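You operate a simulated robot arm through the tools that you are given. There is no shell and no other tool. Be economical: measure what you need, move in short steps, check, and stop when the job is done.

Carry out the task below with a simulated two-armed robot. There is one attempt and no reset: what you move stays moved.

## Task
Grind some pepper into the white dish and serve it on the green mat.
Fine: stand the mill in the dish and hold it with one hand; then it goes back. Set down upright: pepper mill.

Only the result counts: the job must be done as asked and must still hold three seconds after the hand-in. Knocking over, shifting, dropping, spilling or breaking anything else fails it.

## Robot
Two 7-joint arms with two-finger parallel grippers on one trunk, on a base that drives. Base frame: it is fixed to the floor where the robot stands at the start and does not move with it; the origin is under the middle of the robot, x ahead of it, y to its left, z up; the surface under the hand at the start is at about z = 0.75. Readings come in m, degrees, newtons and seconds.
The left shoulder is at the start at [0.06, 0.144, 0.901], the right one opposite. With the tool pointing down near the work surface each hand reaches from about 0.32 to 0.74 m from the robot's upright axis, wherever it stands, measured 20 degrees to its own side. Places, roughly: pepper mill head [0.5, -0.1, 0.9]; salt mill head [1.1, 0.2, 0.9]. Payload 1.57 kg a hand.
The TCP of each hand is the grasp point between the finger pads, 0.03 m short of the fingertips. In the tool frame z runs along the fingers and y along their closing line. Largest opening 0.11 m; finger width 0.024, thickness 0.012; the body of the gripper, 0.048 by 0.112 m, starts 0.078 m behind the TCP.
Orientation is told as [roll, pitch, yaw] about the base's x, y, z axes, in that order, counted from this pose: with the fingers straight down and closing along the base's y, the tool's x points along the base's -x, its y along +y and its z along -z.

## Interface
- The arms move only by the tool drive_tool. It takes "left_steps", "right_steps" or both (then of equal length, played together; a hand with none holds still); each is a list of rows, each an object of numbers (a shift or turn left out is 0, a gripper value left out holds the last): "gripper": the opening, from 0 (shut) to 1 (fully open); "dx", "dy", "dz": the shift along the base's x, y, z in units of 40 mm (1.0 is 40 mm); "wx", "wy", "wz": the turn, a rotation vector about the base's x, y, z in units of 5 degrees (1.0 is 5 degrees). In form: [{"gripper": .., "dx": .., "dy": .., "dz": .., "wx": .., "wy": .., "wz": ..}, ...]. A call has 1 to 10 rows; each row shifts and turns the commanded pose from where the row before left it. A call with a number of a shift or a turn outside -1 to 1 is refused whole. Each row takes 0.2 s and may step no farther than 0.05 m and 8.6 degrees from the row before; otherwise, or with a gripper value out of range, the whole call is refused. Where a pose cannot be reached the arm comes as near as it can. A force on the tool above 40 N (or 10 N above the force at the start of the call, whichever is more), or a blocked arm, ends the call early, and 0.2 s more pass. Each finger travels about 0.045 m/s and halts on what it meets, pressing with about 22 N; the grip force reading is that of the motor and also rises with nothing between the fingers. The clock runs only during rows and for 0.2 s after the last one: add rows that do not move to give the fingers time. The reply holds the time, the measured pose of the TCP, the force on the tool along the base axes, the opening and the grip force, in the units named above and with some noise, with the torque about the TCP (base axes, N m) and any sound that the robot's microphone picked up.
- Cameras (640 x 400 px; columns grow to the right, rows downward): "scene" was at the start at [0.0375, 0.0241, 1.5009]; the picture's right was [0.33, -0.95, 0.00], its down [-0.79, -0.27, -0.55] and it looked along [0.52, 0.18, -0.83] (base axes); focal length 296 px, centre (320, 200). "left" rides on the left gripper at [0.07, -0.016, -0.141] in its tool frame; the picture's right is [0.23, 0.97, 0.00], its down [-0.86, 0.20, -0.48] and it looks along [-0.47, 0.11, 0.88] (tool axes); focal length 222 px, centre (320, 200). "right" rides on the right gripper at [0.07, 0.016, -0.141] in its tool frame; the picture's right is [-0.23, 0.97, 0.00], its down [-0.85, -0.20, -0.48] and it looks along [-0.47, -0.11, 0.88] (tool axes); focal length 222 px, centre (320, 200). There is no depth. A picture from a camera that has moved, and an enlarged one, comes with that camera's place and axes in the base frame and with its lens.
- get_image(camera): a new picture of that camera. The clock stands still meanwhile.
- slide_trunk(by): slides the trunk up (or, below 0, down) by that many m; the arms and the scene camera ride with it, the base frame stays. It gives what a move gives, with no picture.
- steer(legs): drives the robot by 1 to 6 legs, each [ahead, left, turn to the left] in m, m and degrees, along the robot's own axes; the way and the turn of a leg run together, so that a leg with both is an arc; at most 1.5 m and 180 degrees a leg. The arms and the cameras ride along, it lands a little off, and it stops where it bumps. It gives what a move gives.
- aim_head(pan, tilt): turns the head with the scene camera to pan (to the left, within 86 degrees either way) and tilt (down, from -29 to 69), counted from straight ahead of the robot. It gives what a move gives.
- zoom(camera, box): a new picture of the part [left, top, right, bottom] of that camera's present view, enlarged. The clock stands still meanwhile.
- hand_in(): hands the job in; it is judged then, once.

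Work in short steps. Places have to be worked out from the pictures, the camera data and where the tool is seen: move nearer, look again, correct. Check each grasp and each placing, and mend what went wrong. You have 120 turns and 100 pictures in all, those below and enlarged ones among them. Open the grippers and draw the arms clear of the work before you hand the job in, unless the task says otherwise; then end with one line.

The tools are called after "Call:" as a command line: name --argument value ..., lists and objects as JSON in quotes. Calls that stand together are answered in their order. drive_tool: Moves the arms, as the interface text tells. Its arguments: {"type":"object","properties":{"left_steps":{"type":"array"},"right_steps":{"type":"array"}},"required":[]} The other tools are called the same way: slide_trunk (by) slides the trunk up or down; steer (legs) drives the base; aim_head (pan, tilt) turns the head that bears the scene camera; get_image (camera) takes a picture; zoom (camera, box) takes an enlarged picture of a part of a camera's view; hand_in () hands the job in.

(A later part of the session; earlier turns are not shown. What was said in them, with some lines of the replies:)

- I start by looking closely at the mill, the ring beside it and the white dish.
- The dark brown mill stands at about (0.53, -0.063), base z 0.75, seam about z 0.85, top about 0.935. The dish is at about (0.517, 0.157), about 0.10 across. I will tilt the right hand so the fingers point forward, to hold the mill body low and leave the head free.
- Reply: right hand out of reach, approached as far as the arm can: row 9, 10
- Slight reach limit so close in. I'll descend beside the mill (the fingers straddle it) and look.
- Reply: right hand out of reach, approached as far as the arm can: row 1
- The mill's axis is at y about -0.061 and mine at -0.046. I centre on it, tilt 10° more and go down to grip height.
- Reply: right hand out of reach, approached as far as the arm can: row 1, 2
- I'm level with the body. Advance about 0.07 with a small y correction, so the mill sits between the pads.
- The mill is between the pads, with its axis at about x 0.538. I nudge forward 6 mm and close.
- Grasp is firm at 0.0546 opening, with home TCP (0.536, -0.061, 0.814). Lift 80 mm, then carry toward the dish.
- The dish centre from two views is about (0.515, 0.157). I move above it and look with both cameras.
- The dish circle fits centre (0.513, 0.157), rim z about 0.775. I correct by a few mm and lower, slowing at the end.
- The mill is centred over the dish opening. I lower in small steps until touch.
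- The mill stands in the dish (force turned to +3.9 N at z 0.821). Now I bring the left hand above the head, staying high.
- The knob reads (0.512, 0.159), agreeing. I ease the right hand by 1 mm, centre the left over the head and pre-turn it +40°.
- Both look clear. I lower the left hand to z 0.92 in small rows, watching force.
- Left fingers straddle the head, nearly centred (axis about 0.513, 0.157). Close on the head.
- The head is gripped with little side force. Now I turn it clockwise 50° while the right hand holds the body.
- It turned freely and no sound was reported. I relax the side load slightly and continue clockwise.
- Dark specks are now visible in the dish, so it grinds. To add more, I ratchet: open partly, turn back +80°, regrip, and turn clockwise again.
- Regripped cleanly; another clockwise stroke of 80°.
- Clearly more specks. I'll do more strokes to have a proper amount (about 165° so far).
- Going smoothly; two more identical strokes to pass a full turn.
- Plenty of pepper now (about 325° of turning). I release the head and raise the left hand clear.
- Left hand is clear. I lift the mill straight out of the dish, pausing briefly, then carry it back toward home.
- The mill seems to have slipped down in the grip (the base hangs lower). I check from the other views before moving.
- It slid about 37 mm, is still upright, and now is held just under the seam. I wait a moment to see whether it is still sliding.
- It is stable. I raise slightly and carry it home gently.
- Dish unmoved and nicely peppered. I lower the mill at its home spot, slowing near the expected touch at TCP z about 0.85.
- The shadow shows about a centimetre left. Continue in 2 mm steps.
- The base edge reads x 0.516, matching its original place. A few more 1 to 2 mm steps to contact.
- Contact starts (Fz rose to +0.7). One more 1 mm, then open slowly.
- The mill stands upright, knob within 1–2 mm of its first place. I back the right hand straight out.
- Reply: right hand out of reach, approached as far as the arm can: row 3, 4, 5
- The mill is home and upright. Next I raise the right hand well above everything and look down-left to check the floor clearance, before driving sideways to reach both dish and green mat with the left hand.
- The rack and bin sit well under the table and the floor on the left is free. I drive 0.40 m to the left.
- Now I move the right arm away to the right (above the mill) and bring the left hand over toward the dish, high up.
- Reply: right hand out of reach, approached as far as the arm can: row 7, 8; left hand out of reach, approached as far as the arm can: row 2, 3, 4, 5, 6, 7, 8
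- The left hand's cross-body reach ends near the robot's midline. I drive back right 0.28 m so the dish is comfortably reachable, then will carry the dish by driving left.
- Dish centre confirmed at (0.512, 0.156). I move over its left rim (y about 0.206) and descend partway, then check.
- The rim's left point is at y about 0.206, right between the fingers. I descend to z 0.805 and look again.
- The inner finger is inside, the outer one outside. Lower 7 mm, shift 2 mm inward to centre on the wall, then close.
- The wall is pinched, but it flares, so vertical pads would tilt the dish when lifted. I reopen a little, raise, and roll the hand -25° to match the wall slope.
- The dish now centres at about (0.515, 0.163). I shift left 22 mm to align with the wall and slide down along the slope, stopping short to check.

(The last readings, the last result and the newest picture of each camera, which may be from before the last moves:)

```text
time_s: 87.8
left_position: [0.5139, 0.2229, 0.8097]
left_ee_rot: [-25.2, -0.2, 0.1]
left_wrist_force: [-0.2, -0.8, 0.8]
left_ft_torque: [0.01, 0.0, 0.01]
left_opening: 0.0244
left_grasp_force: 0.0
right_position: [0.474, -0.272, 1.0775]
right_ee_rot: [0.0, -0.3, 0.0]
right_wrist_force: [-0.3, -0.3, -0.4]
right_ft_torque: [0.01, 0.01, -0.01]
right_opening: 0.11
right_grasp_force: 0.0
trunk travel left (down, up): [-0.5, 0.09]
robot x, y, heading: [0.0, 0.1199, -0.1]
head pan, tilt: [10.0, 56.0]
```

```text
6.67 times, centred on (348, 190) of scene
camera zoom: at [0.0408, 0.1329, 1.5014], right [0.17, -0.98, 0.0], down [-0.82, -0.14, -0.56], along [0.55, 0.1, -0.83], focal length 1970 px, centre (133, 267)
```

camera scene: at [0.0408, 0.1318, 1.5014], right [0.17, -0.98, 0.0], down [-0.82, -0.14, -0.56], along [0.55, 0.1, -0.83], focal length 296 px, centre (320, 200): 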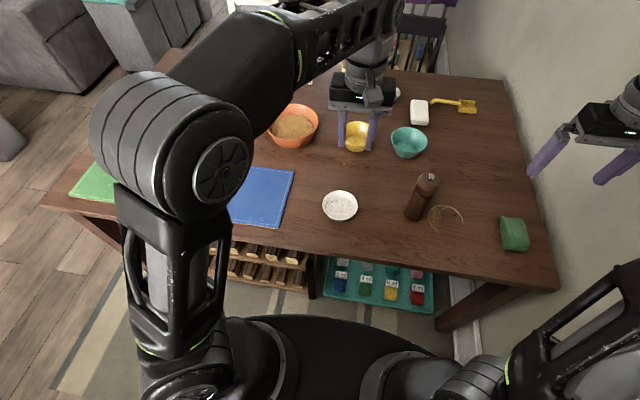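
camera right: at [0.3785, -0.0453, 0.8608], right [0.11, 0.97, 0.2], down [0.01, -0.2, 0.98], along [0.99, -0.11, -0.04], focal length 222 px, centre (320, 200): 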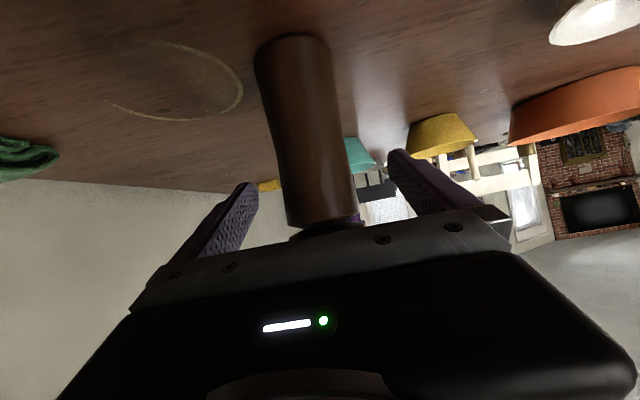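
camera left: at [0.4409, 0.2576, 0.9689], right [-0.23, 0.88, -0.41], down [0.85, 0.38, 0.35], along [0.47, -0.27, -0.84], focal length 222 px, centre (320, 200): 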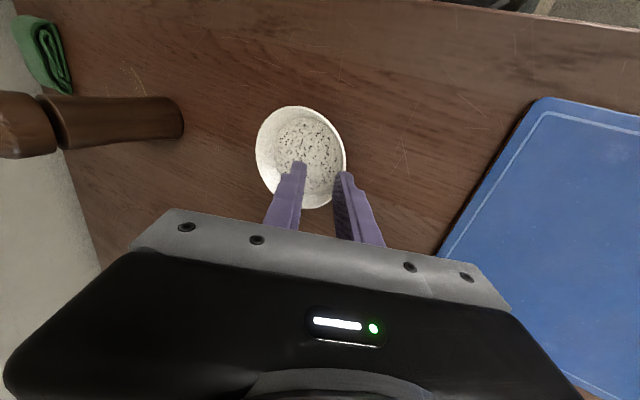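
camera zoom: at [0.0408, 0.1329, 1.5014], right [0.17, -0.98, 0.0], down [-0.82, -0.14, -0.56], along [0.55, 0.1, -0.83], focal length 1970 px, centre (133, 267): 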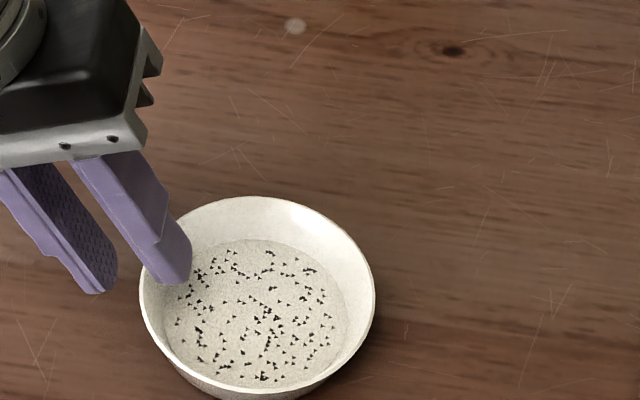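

The rim lies between the fingers and the slope matches. I slide down the last 19 mm and close.

Call:
drive_tool --left_steps '[{"dy": -0.07, "dz": -0.16}, {"dy": -0.07, "dz": -0.16}, {"dy": -0.06, "dz": -0.13}, {"gripper": 0.12}, {"gripper": 0}, {}, {}]'

Call:
zoom --camera "left" --box '[220, 80, 420, 240]'

Call:
zoom --camera "scene" --box '[300, 160, 396, 220]'

```text
time_s: 89.4
left_position: [0.5133, 0.2176, 0.7912]
left_ee_rot: [-25.1, -0.1, 0.1]
left_wrist_force: [-0.1, -0.5, -0.3]
left_ft_torque: [0.05, 0.0, 0.0]
left_opening: 0.0021
left_grasp_force: 22.1
right_position: [0.4736, -0.2713, 1.077]
right_ee_rot: [0.0, -0.3, -0.1]
right_wrist_force: [-0.8, -0.5, -0.1]
right_ft_torque: [0.03, 0.0, 0.0]
right_opening: 0.1101
right_grasp_force: 0.1
trunk travel left (down, up): [-0.5, 0.09]
robot x, y, heading: [0.0035, 0.1213, 0.1]
head pan, tilt: [10.0, 56.0]
```

```text
2.50 times, centred on (320, 160) of left
camera zoom: at [0.444, 0.2616, 0.9266], right [-0.23, 0.88, -0.41], down [0.85, 0.38, 0.35], along [0.47, -0.27, -0.84], focal length 555 px, centre (320, 300)
```

zoom: 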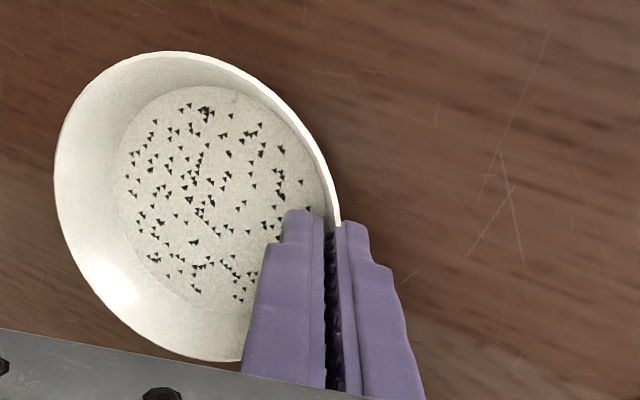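

```text
6.67 times, centred on (348, 190) of scene
camera zoom: at [0.0409, 0.133, 1.5014], right [0.17, -0.98, 0.0], down [-0.82, -0.14, -0.56], along [0.55, 0.1, -0.83], focal length 1970 px, centre (133, 267)
```

zoom: 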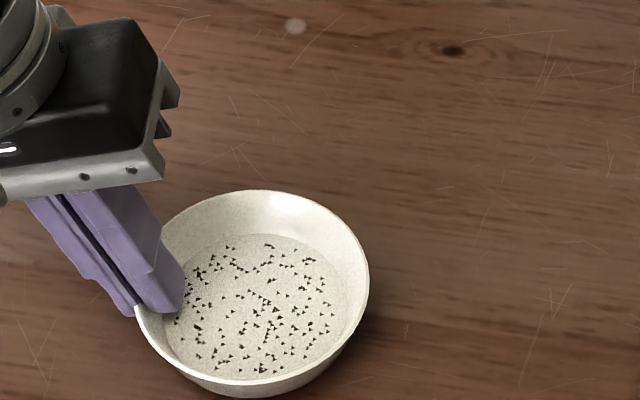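

The pinch is flush (2.1 mm wall, almost no torque). Lift 25 mm gently and check for tilt.

Call:
drive_tool --left_steps '[{"dz": 0.1}, {"dz": 0.2}, {"dz": 0.3}, {}, {}]'

Call:
zoom --camera "left" --box '[220, 80, 420, 240]'

Call:
zoom --camera "scene" --box '[300, 160, 396, 220]'

```text
time_s: 90.6
left_position: [0.5148, 0.2175, 0.8145]
left_ee_rot: [-25.1, -0.2, 0.2]
left_wrist_force: [-0.3, 1.0, -0.5]
left_ft_torque: [0.06, -0.01, 0.01]
left_opening: 0.0021
left_grasp_force: 21.4
right_position: [0.4741, -0.2724, 1.0765]
right_ee_rot: [-0.1, -0.1, 0.0]
right_wrist_force: [-0.6, -0.3, 0.3]
right_ft_torque: [-0.02, -0.02, -0.01]
right_opening: 0.1101
right_grasp_force: 0.2
trunk travel left (down, up): [-0.5, 0.09]
robot x, y, heading: [-0.0029, 0.1214, -0.3]
head pan, tilt: [10.0, 56.0]
```

```text
2.50 times, centred on (320, 160) of left
camera zoom: at [0.4442, 0.2619, 0.951], right [-0.23, 0.88, -0.41], down [0.85, 0.38, 0.35], along [0.47, -0.27, -0.84], focal length 555 px, centre (320, 300)
```

zoom: 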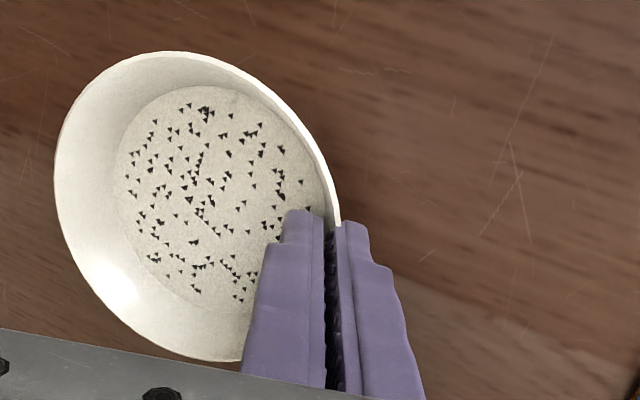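

```text
6.67 times, centred on (348, 190) of scene
camera zoom: at [0.0409, 0.133, 1.5014], right [0.17, -0.98, 0.0], down [-0.82, -0.14, -0.56], along [0.55, 0.1, -0.83], focal length 1970 px, centre (133, 267)
```

zoom: 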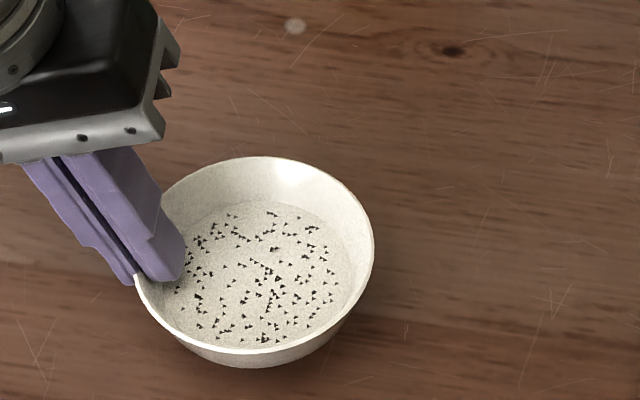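

It is level and secure. I raise it another 100 mm and drive left 0.45 m.

Call:
drive_tool --left_steps '[{"dz": 0.3}, {"dz": 0.5}, {"dz": 0.6}, {"dz": 0.6}, {"dz": 0.5}, {}]'

Call:
steer --legs '[[0, 0.45, 0]]'

Call:
get_image --camera "left"

Call:
get_image --camera "scene"

```text
time_s: 92.0
left_position: [0.5145, 0.2156, 0.9144]
left_ee_rot: [-25.2, -0.1, 0.1]
left_wrist_force: [-0.9, -0.5, -0.9]
left_ft_torque: [0.05, 0.01, -0.02]
left_opening: 0.0022
left_grasp_force: 21.6
right_position: [0.4734, -0.2716, 1.0766]
right_ee_rot: [0.0, -0.3, -0.1]
right_wrist_force: [0.2, -0.1, -0.5]
right_ft_torque: [0.01, 0.01, -0.01]
right_opening: 0.11
right_grasp_force: 0.1
trunk travel left (down, up): [-0.5, 0.09]
robot x, y, heading: [0.0001, 0.1243, 0.4]
head pan, tilt: [10.0, 56.0]
```

```text
time_s: 94.7
left_position: [0.5142, 0.6715, 0.9152]
left_ee_rot: [-25.1, -0.1, 0.3]
left_wrist_force: [-0.3, -0.1, -1.6]
left_ft_torque: [0.05, 0.0, 0.02]
left_opening: 0.0019
left_grasp_force: 22.2
right_position: [0.4757, 0.1838, 1.0769]
right_ee_rot: [-0.1, -0.3, 0.2]
right_wrist_force: [0.4, 0.1, -0.1]
right_ft_torque: [0.0, -0.02, -0.01]
right_opening: 0.11
right_grasp_force: 0.1
trunk travel left (down, up): [-0.5, 0.09]
robot x, y, heading: [-0.0042, 0.5709, 0.1]
head pan, tilt: [10.0, 56.0]
```

```text
35 pictures are left
camera left: at [0.4426, 0.7155, 1.0504], right [-0.23, 0.88, -0.41], down [0.85, 0.39, 0.35], along [0.47, -0.27, -0.84], focal length 222 px, centre (320, 200)
```

left: 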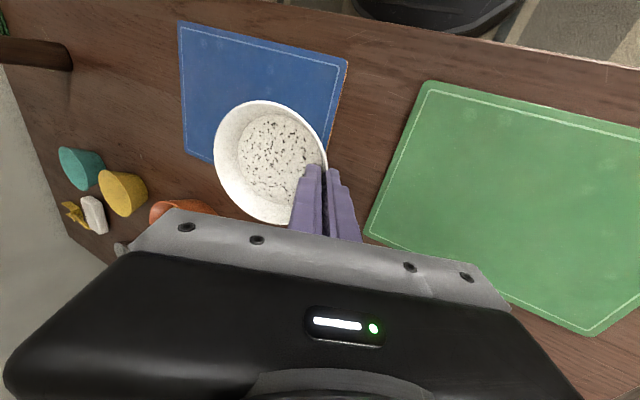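

```text
34 pictures are left
camera scene: at [0.04, 0.5861, 1.5014], right [0.18, -0.98, 0.0], down [-0.82, -0.15, -0.56], along [0.55, 0.1, -0.83], focal length 296 px, centre (320, 200)
```

scene: 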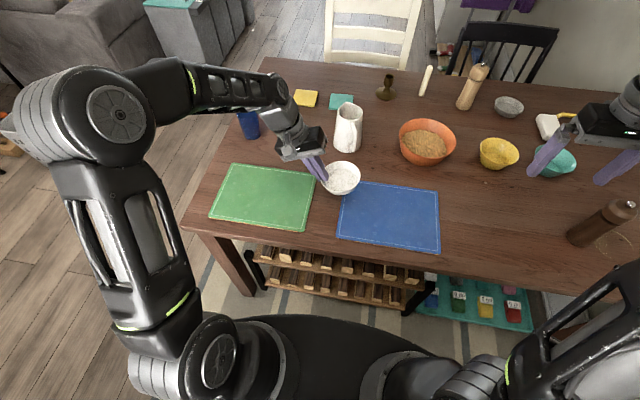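

Dish intact. Mat centre is about (0.52, 0.85), so the TCP target is y about 0.905. I move the arm left 0.23 m.

Call:
drive_tool --left_steps '[{"dy": 0.4}, {"dy": 0.6}, {"dy": 0.7}, {"dy": 0.7}, {"dy": 0.7}, {"dy": 0.7}, {"dy": 0.7}, {"dy": 0.7}, {"dy": 0.5}, {"dy": 0.1}]'

Call:
get_image --camera "scene"

```text
time_s: 96.9
left_position: [0.5133, 0.9036, 0.9142]
left_ee_rot: [-25.1, -0.2, 0.3]
left_wrist_force: [-0.4, 0.0, -1.3]
left_ft_torque: [0.04, -0.01, -0.01]
left_opening: 0.002
left_grasp_force: 22.0
right_position: [0.4737, 0.183, 1.0769]
right_ee_rot: [0.0, -0.2, 0.1]
right_wrist_force: [0.1, 0.0, -0.2]
right_ft_torque: [0.02, 0.0, -0.01]
right_opening: 0.1103
right_grasp_force: 0.0
trunk travel left (down, up): [-0.5, 0.09]
robot x, y, heading: [-0.0004, 0.5727, 0.2]
head pan, tilt: [10.0, 56.0]
```

```text
33 pictures are left
camera scene: at [0.04, 0.5853, 1.5014], right [0.18, -0.98, 0.0], down [-0.82, -0.15, -0.56], along [0.55, 0.1, -0.83], focal length 296 px, centre (320, 200)
```

scene: 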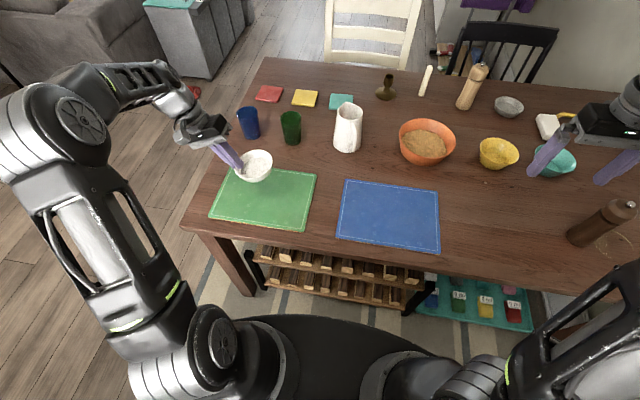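

Over the mat. Lower to about 20 mm above contact, then check.

Call:
drive_tool --left_steps '[{"dz": -0.5}, {"dz": -0.6}, {"dz": -0.6}, {"dz": -0.5}, {"dz": -0.35}, {}]'

Call:
zoom --camera "scene" --box '[180, 130, 340, 240]'

Call:
get_image --camera "left"

```text
time_s: 98.3
left_position: [0.5144, 0.9024, 0.8123]
left_ee_rot: [-25.1, -0.2, 0.3]
left_wrist_force: [-0.6, 0.0, -1.1]
left_ft_torque: [0.08, 0.02, -0.02]
left_opening: 0.0021
left_grasp_force: 22.0
right_position: [0.475, 0.1831, 1.0769]
right_ee_rot: [0.0, -0.2, 0.3]
right_wrist_force: [-0.4, 1.1, 0.3]
right_ft_torque: [0.0, 0.0, 0.03]
right_opening: 0.1101
right_grasp_force: 0.0
trunk travel left (down, up): [-0.5, 0.09]
robot x, y, heading: [-0.0044, 0.5733, 0.0]
head pan, tilt: [10.0, 56.0]
```

```text
3.64 times, centred on (260, 185) of scene
camera zoom: at [0.04, 0.5853, 1.5014], right [0.18, -0.98, 0.0], down [-0.82, -0.15, -0.56], along [0.55, 0.1, -0.83], focal length 1075 px, centre (538, 254)
```

zoom: 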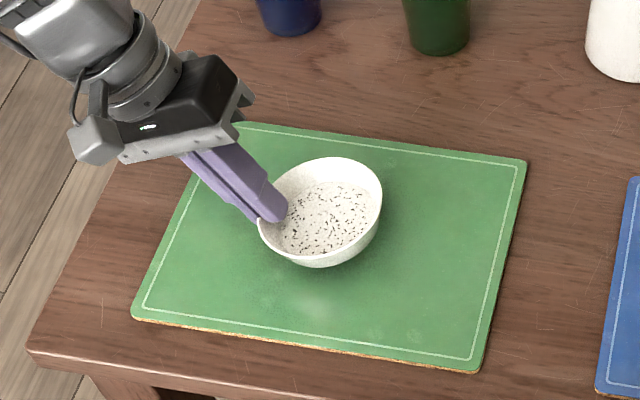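

```text
31 pictures are left
camera left: at [0.443, 0.9473, 0.9481], right [-0.23, 0.88, -0.41], down [0.85, 0.39, 0.35], along [0.47, -0.27, -0.84], focal length 222 px, centre (320, 200)
```

left: 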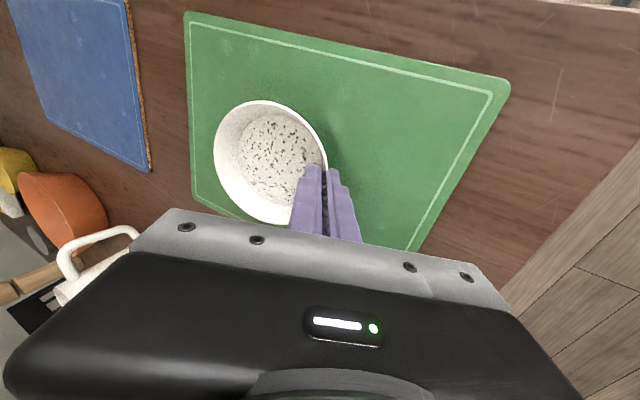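

Centred on the mat. Lower in small steps to contact (expected near TCP z 0.796).

Call:
drive_tool --left_steps '[{"dz": -0.15}, {"dz": -0.1}, {"dz": -0.05}, {"dz": -0.05}, {}]'

```text
time_s: 99.5
left_position: [0.514, 0.9027, 0.7991]
left_ee_rot: [-25.1, -0.2, 0.3]
left_wrist_force: [-0.3, -0.4, -1.7]
left_ft_torque: [0.04, 0.0, 0.02]
left_opening: 0.0022
left_grasp_force: 22.1
right_position: [0.4752, 0.1821, 1.0772]
right_ee_rot: [-0.1, -0.2, 0.2]
right_wrist_force: [0.1, 0.3, -0.9]
right_ft_torque: [0.02, -0.03, 0.01]
right_opening: 0.11
right_grasp_force: 0.2
trunk travel left (down, up): [-0.5, 0.09]
robot x, y, heading: [-0.0016, 0.5689, 0.3]
head pan, tilt: [10.0, 56.0]
```

No contact yet; I continue with 1 mm steps.

Call:
drive_tool --left_steps '[{"dz": -0.03}, {"dz": -0.025}, {"dz": -0.025}, {}]'

```text
time_s: 100.5
left_position: [0.5137, 0.9028, 0.7963]
left_ee_rot: [-25.1, -0.3, 0.3]
left_wrist_force: [-0.5, 1.3, 6.5]
left_ft_torque: [-0.01, -0.06, 0.01]
left_opening: 0.0022
left_grasp_force: 22.5
right_position: [0.4736, 0.182, 1.0779]
right_ee_rot: [0.0, -0.2, 0.2]
right_wrist_force: [-0.5, -0.4, -0.1]
right_ft_torque: [-0.02, 0.01, -0.01]
right_opening: 0.1102
right_grasp_force: 0.0
trunk travel left (down, up): [-0.5, 0.09]
robot x, y, heading: [-0.0041, 0.5697, 0.4]
head pan, tilt: [10.0, 56.0]
```

Contact at +6.5 N. I open a little and withdraw along the finger direction.

Call:
drive_tool --left_steps '[{"dz": 0.015, "gripper": 0.1}, {"gripper": 0.2}, {}, {"dy": 0.11, "dz": 0.24}, {"dy": 0.17, "dz": 0.36}, {"dy": 0.2, "dz": 0.5}, {"dz": 0.8}, {"dz": 0.8}, {"dz": 0.8}]'

Call:
get_image --camera "scene"

Call:
get_image --camera "left"

```text
time_s: 102.5
left_position: [0.5131, 0.9198, 0.9377]
left_ee_rot: [-25.1, -0.1, 0.2]
left_wrist_force: [-0.2, -0.1, -0.2]
left_ft_torque: [0.03, -0.02, -0.03]
left_opening: 0.0221
left_grasp_force: 0.0
right_position: [0.4758, 0.1819, 1.0779]
right_ee_rot: [0.1, -0.2, 0.2]
right_wrist_force: [-0.3, -1.6, -0.2]
right_ft_torque: [0.03, -0.03, 0.0]
right_opening: 0.1101
right_grasp_force: 0.0
trunk travel left (down, up): [-0.5, 0.09]
robot x, y, heading: [-0.0016, 0.5726, 0.6]
head pan, tilt: [10.0, 56.0]
```

```text
30 pictures are left
camera scene: at [0.0396, 0.585, 1.5014], right [0.18, -0.98, 0.0], down [-0.82, -0.15, -0.56], along [0.55, 0.1, -0.83], focal length 296 px, centre (320, 200)
```

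scene: 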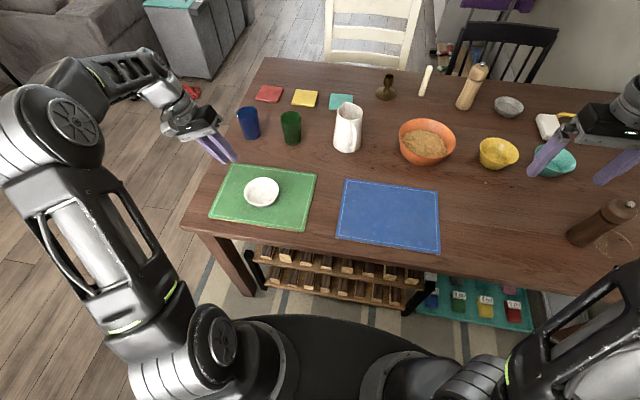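

```text
29 pictures are left
camera left: at [0.4417, 0.965, 1.0729], right [-0.23, 0.88, -0.41], down [0.85, 0.39, 0.35], along [0.47, -0.27, -0.84], focal length 222 px, centre (320, 200)
```

left: 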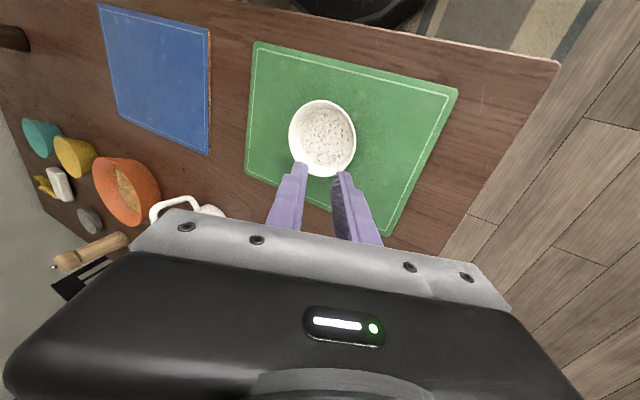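

The dish sits flat on the green mat. I open the left hand, raise it clear, and take a last look at dish and mill.

Call:
drive_tool --left_steps '[{"dz": 0.8, "gripper": 1}, {"dz": 0.8, "wx": 1}, {"dz": 0.8, "wx": 1}, {"wx": 1, "dx": -0.5}, {"wx": 1, "dx": -0.8}, {"wx": 1, "dx": -0.8}, {}]'

Call:
zoom --camera "scene" --box '[180, 100, 640, 270]'

Call:
zoom --camera "scene" --box '[200, 140, 330, 240]'

```text
time_s: 104.1
left_position: [0.43, 0.9213, 1.0323]
left_ee_rot: [0.0, -0.3, 0.2]
left_wrist_force: [0.5, 0.2, -0.8]
left_ft_torque: [0.02, 0.03, 0.0]
left_opening: 0.1099
left_grasp_force: 0.0
right_position: [0.4753, 0.1825, 1.0786]
right_ee_rot: [0.0, -0.3, 0.2]
right_wrist_force: [-0.2, 1.1, 0.2]
right_ft_torque: [-0.02, 0.02, -0.03]
right_opening: 0.1095
right_grasp_force: 0.0
trunk travel left (down, up): [-0.5, 0.09]
robot x, y, heading: [-0.0005, 0.5725, 0.0]
head pan, tilt: [10.0, 56.0]
```

```text
1.39 times, centred on (410, 185) of scene
camera zoom: at [0.0404, 0.5853, 1.5013], right [0.18, -0.98, 0.0], down [-0.82, -0.15, -0.56], along [0.55, 0.1, -0.83], focal length 411 px, centre (195, 221)
```

zoom: 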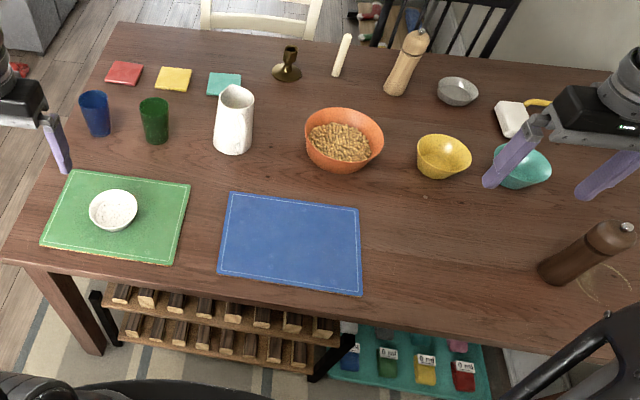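

```text
4.00 times, centred on (265, 190) of scene
camera zoom: at [0.0404, 0.5853, 1.5013], right [0.18, -0.98, 0.0], down [-0.82, -0.15, -0.56], along [0.55, 0.1, -0.83], focal length 1182 px, centre (540, 240)
```

zoom: 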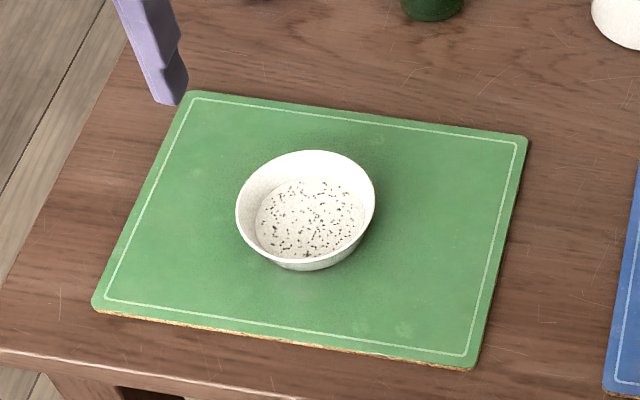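

The peppered dish rests on the green mat, the mill is upright at its place, both hands are open and clear, and nothing else moved. I hand in.

Call:
hand_in

```text
The job is handed in.
```

I ground pepper into the white dish and set the dish on the green mat. The pepper mill is back at its place, upright; it slipped about 4 cm in the gripper on the way back, but did not fall.
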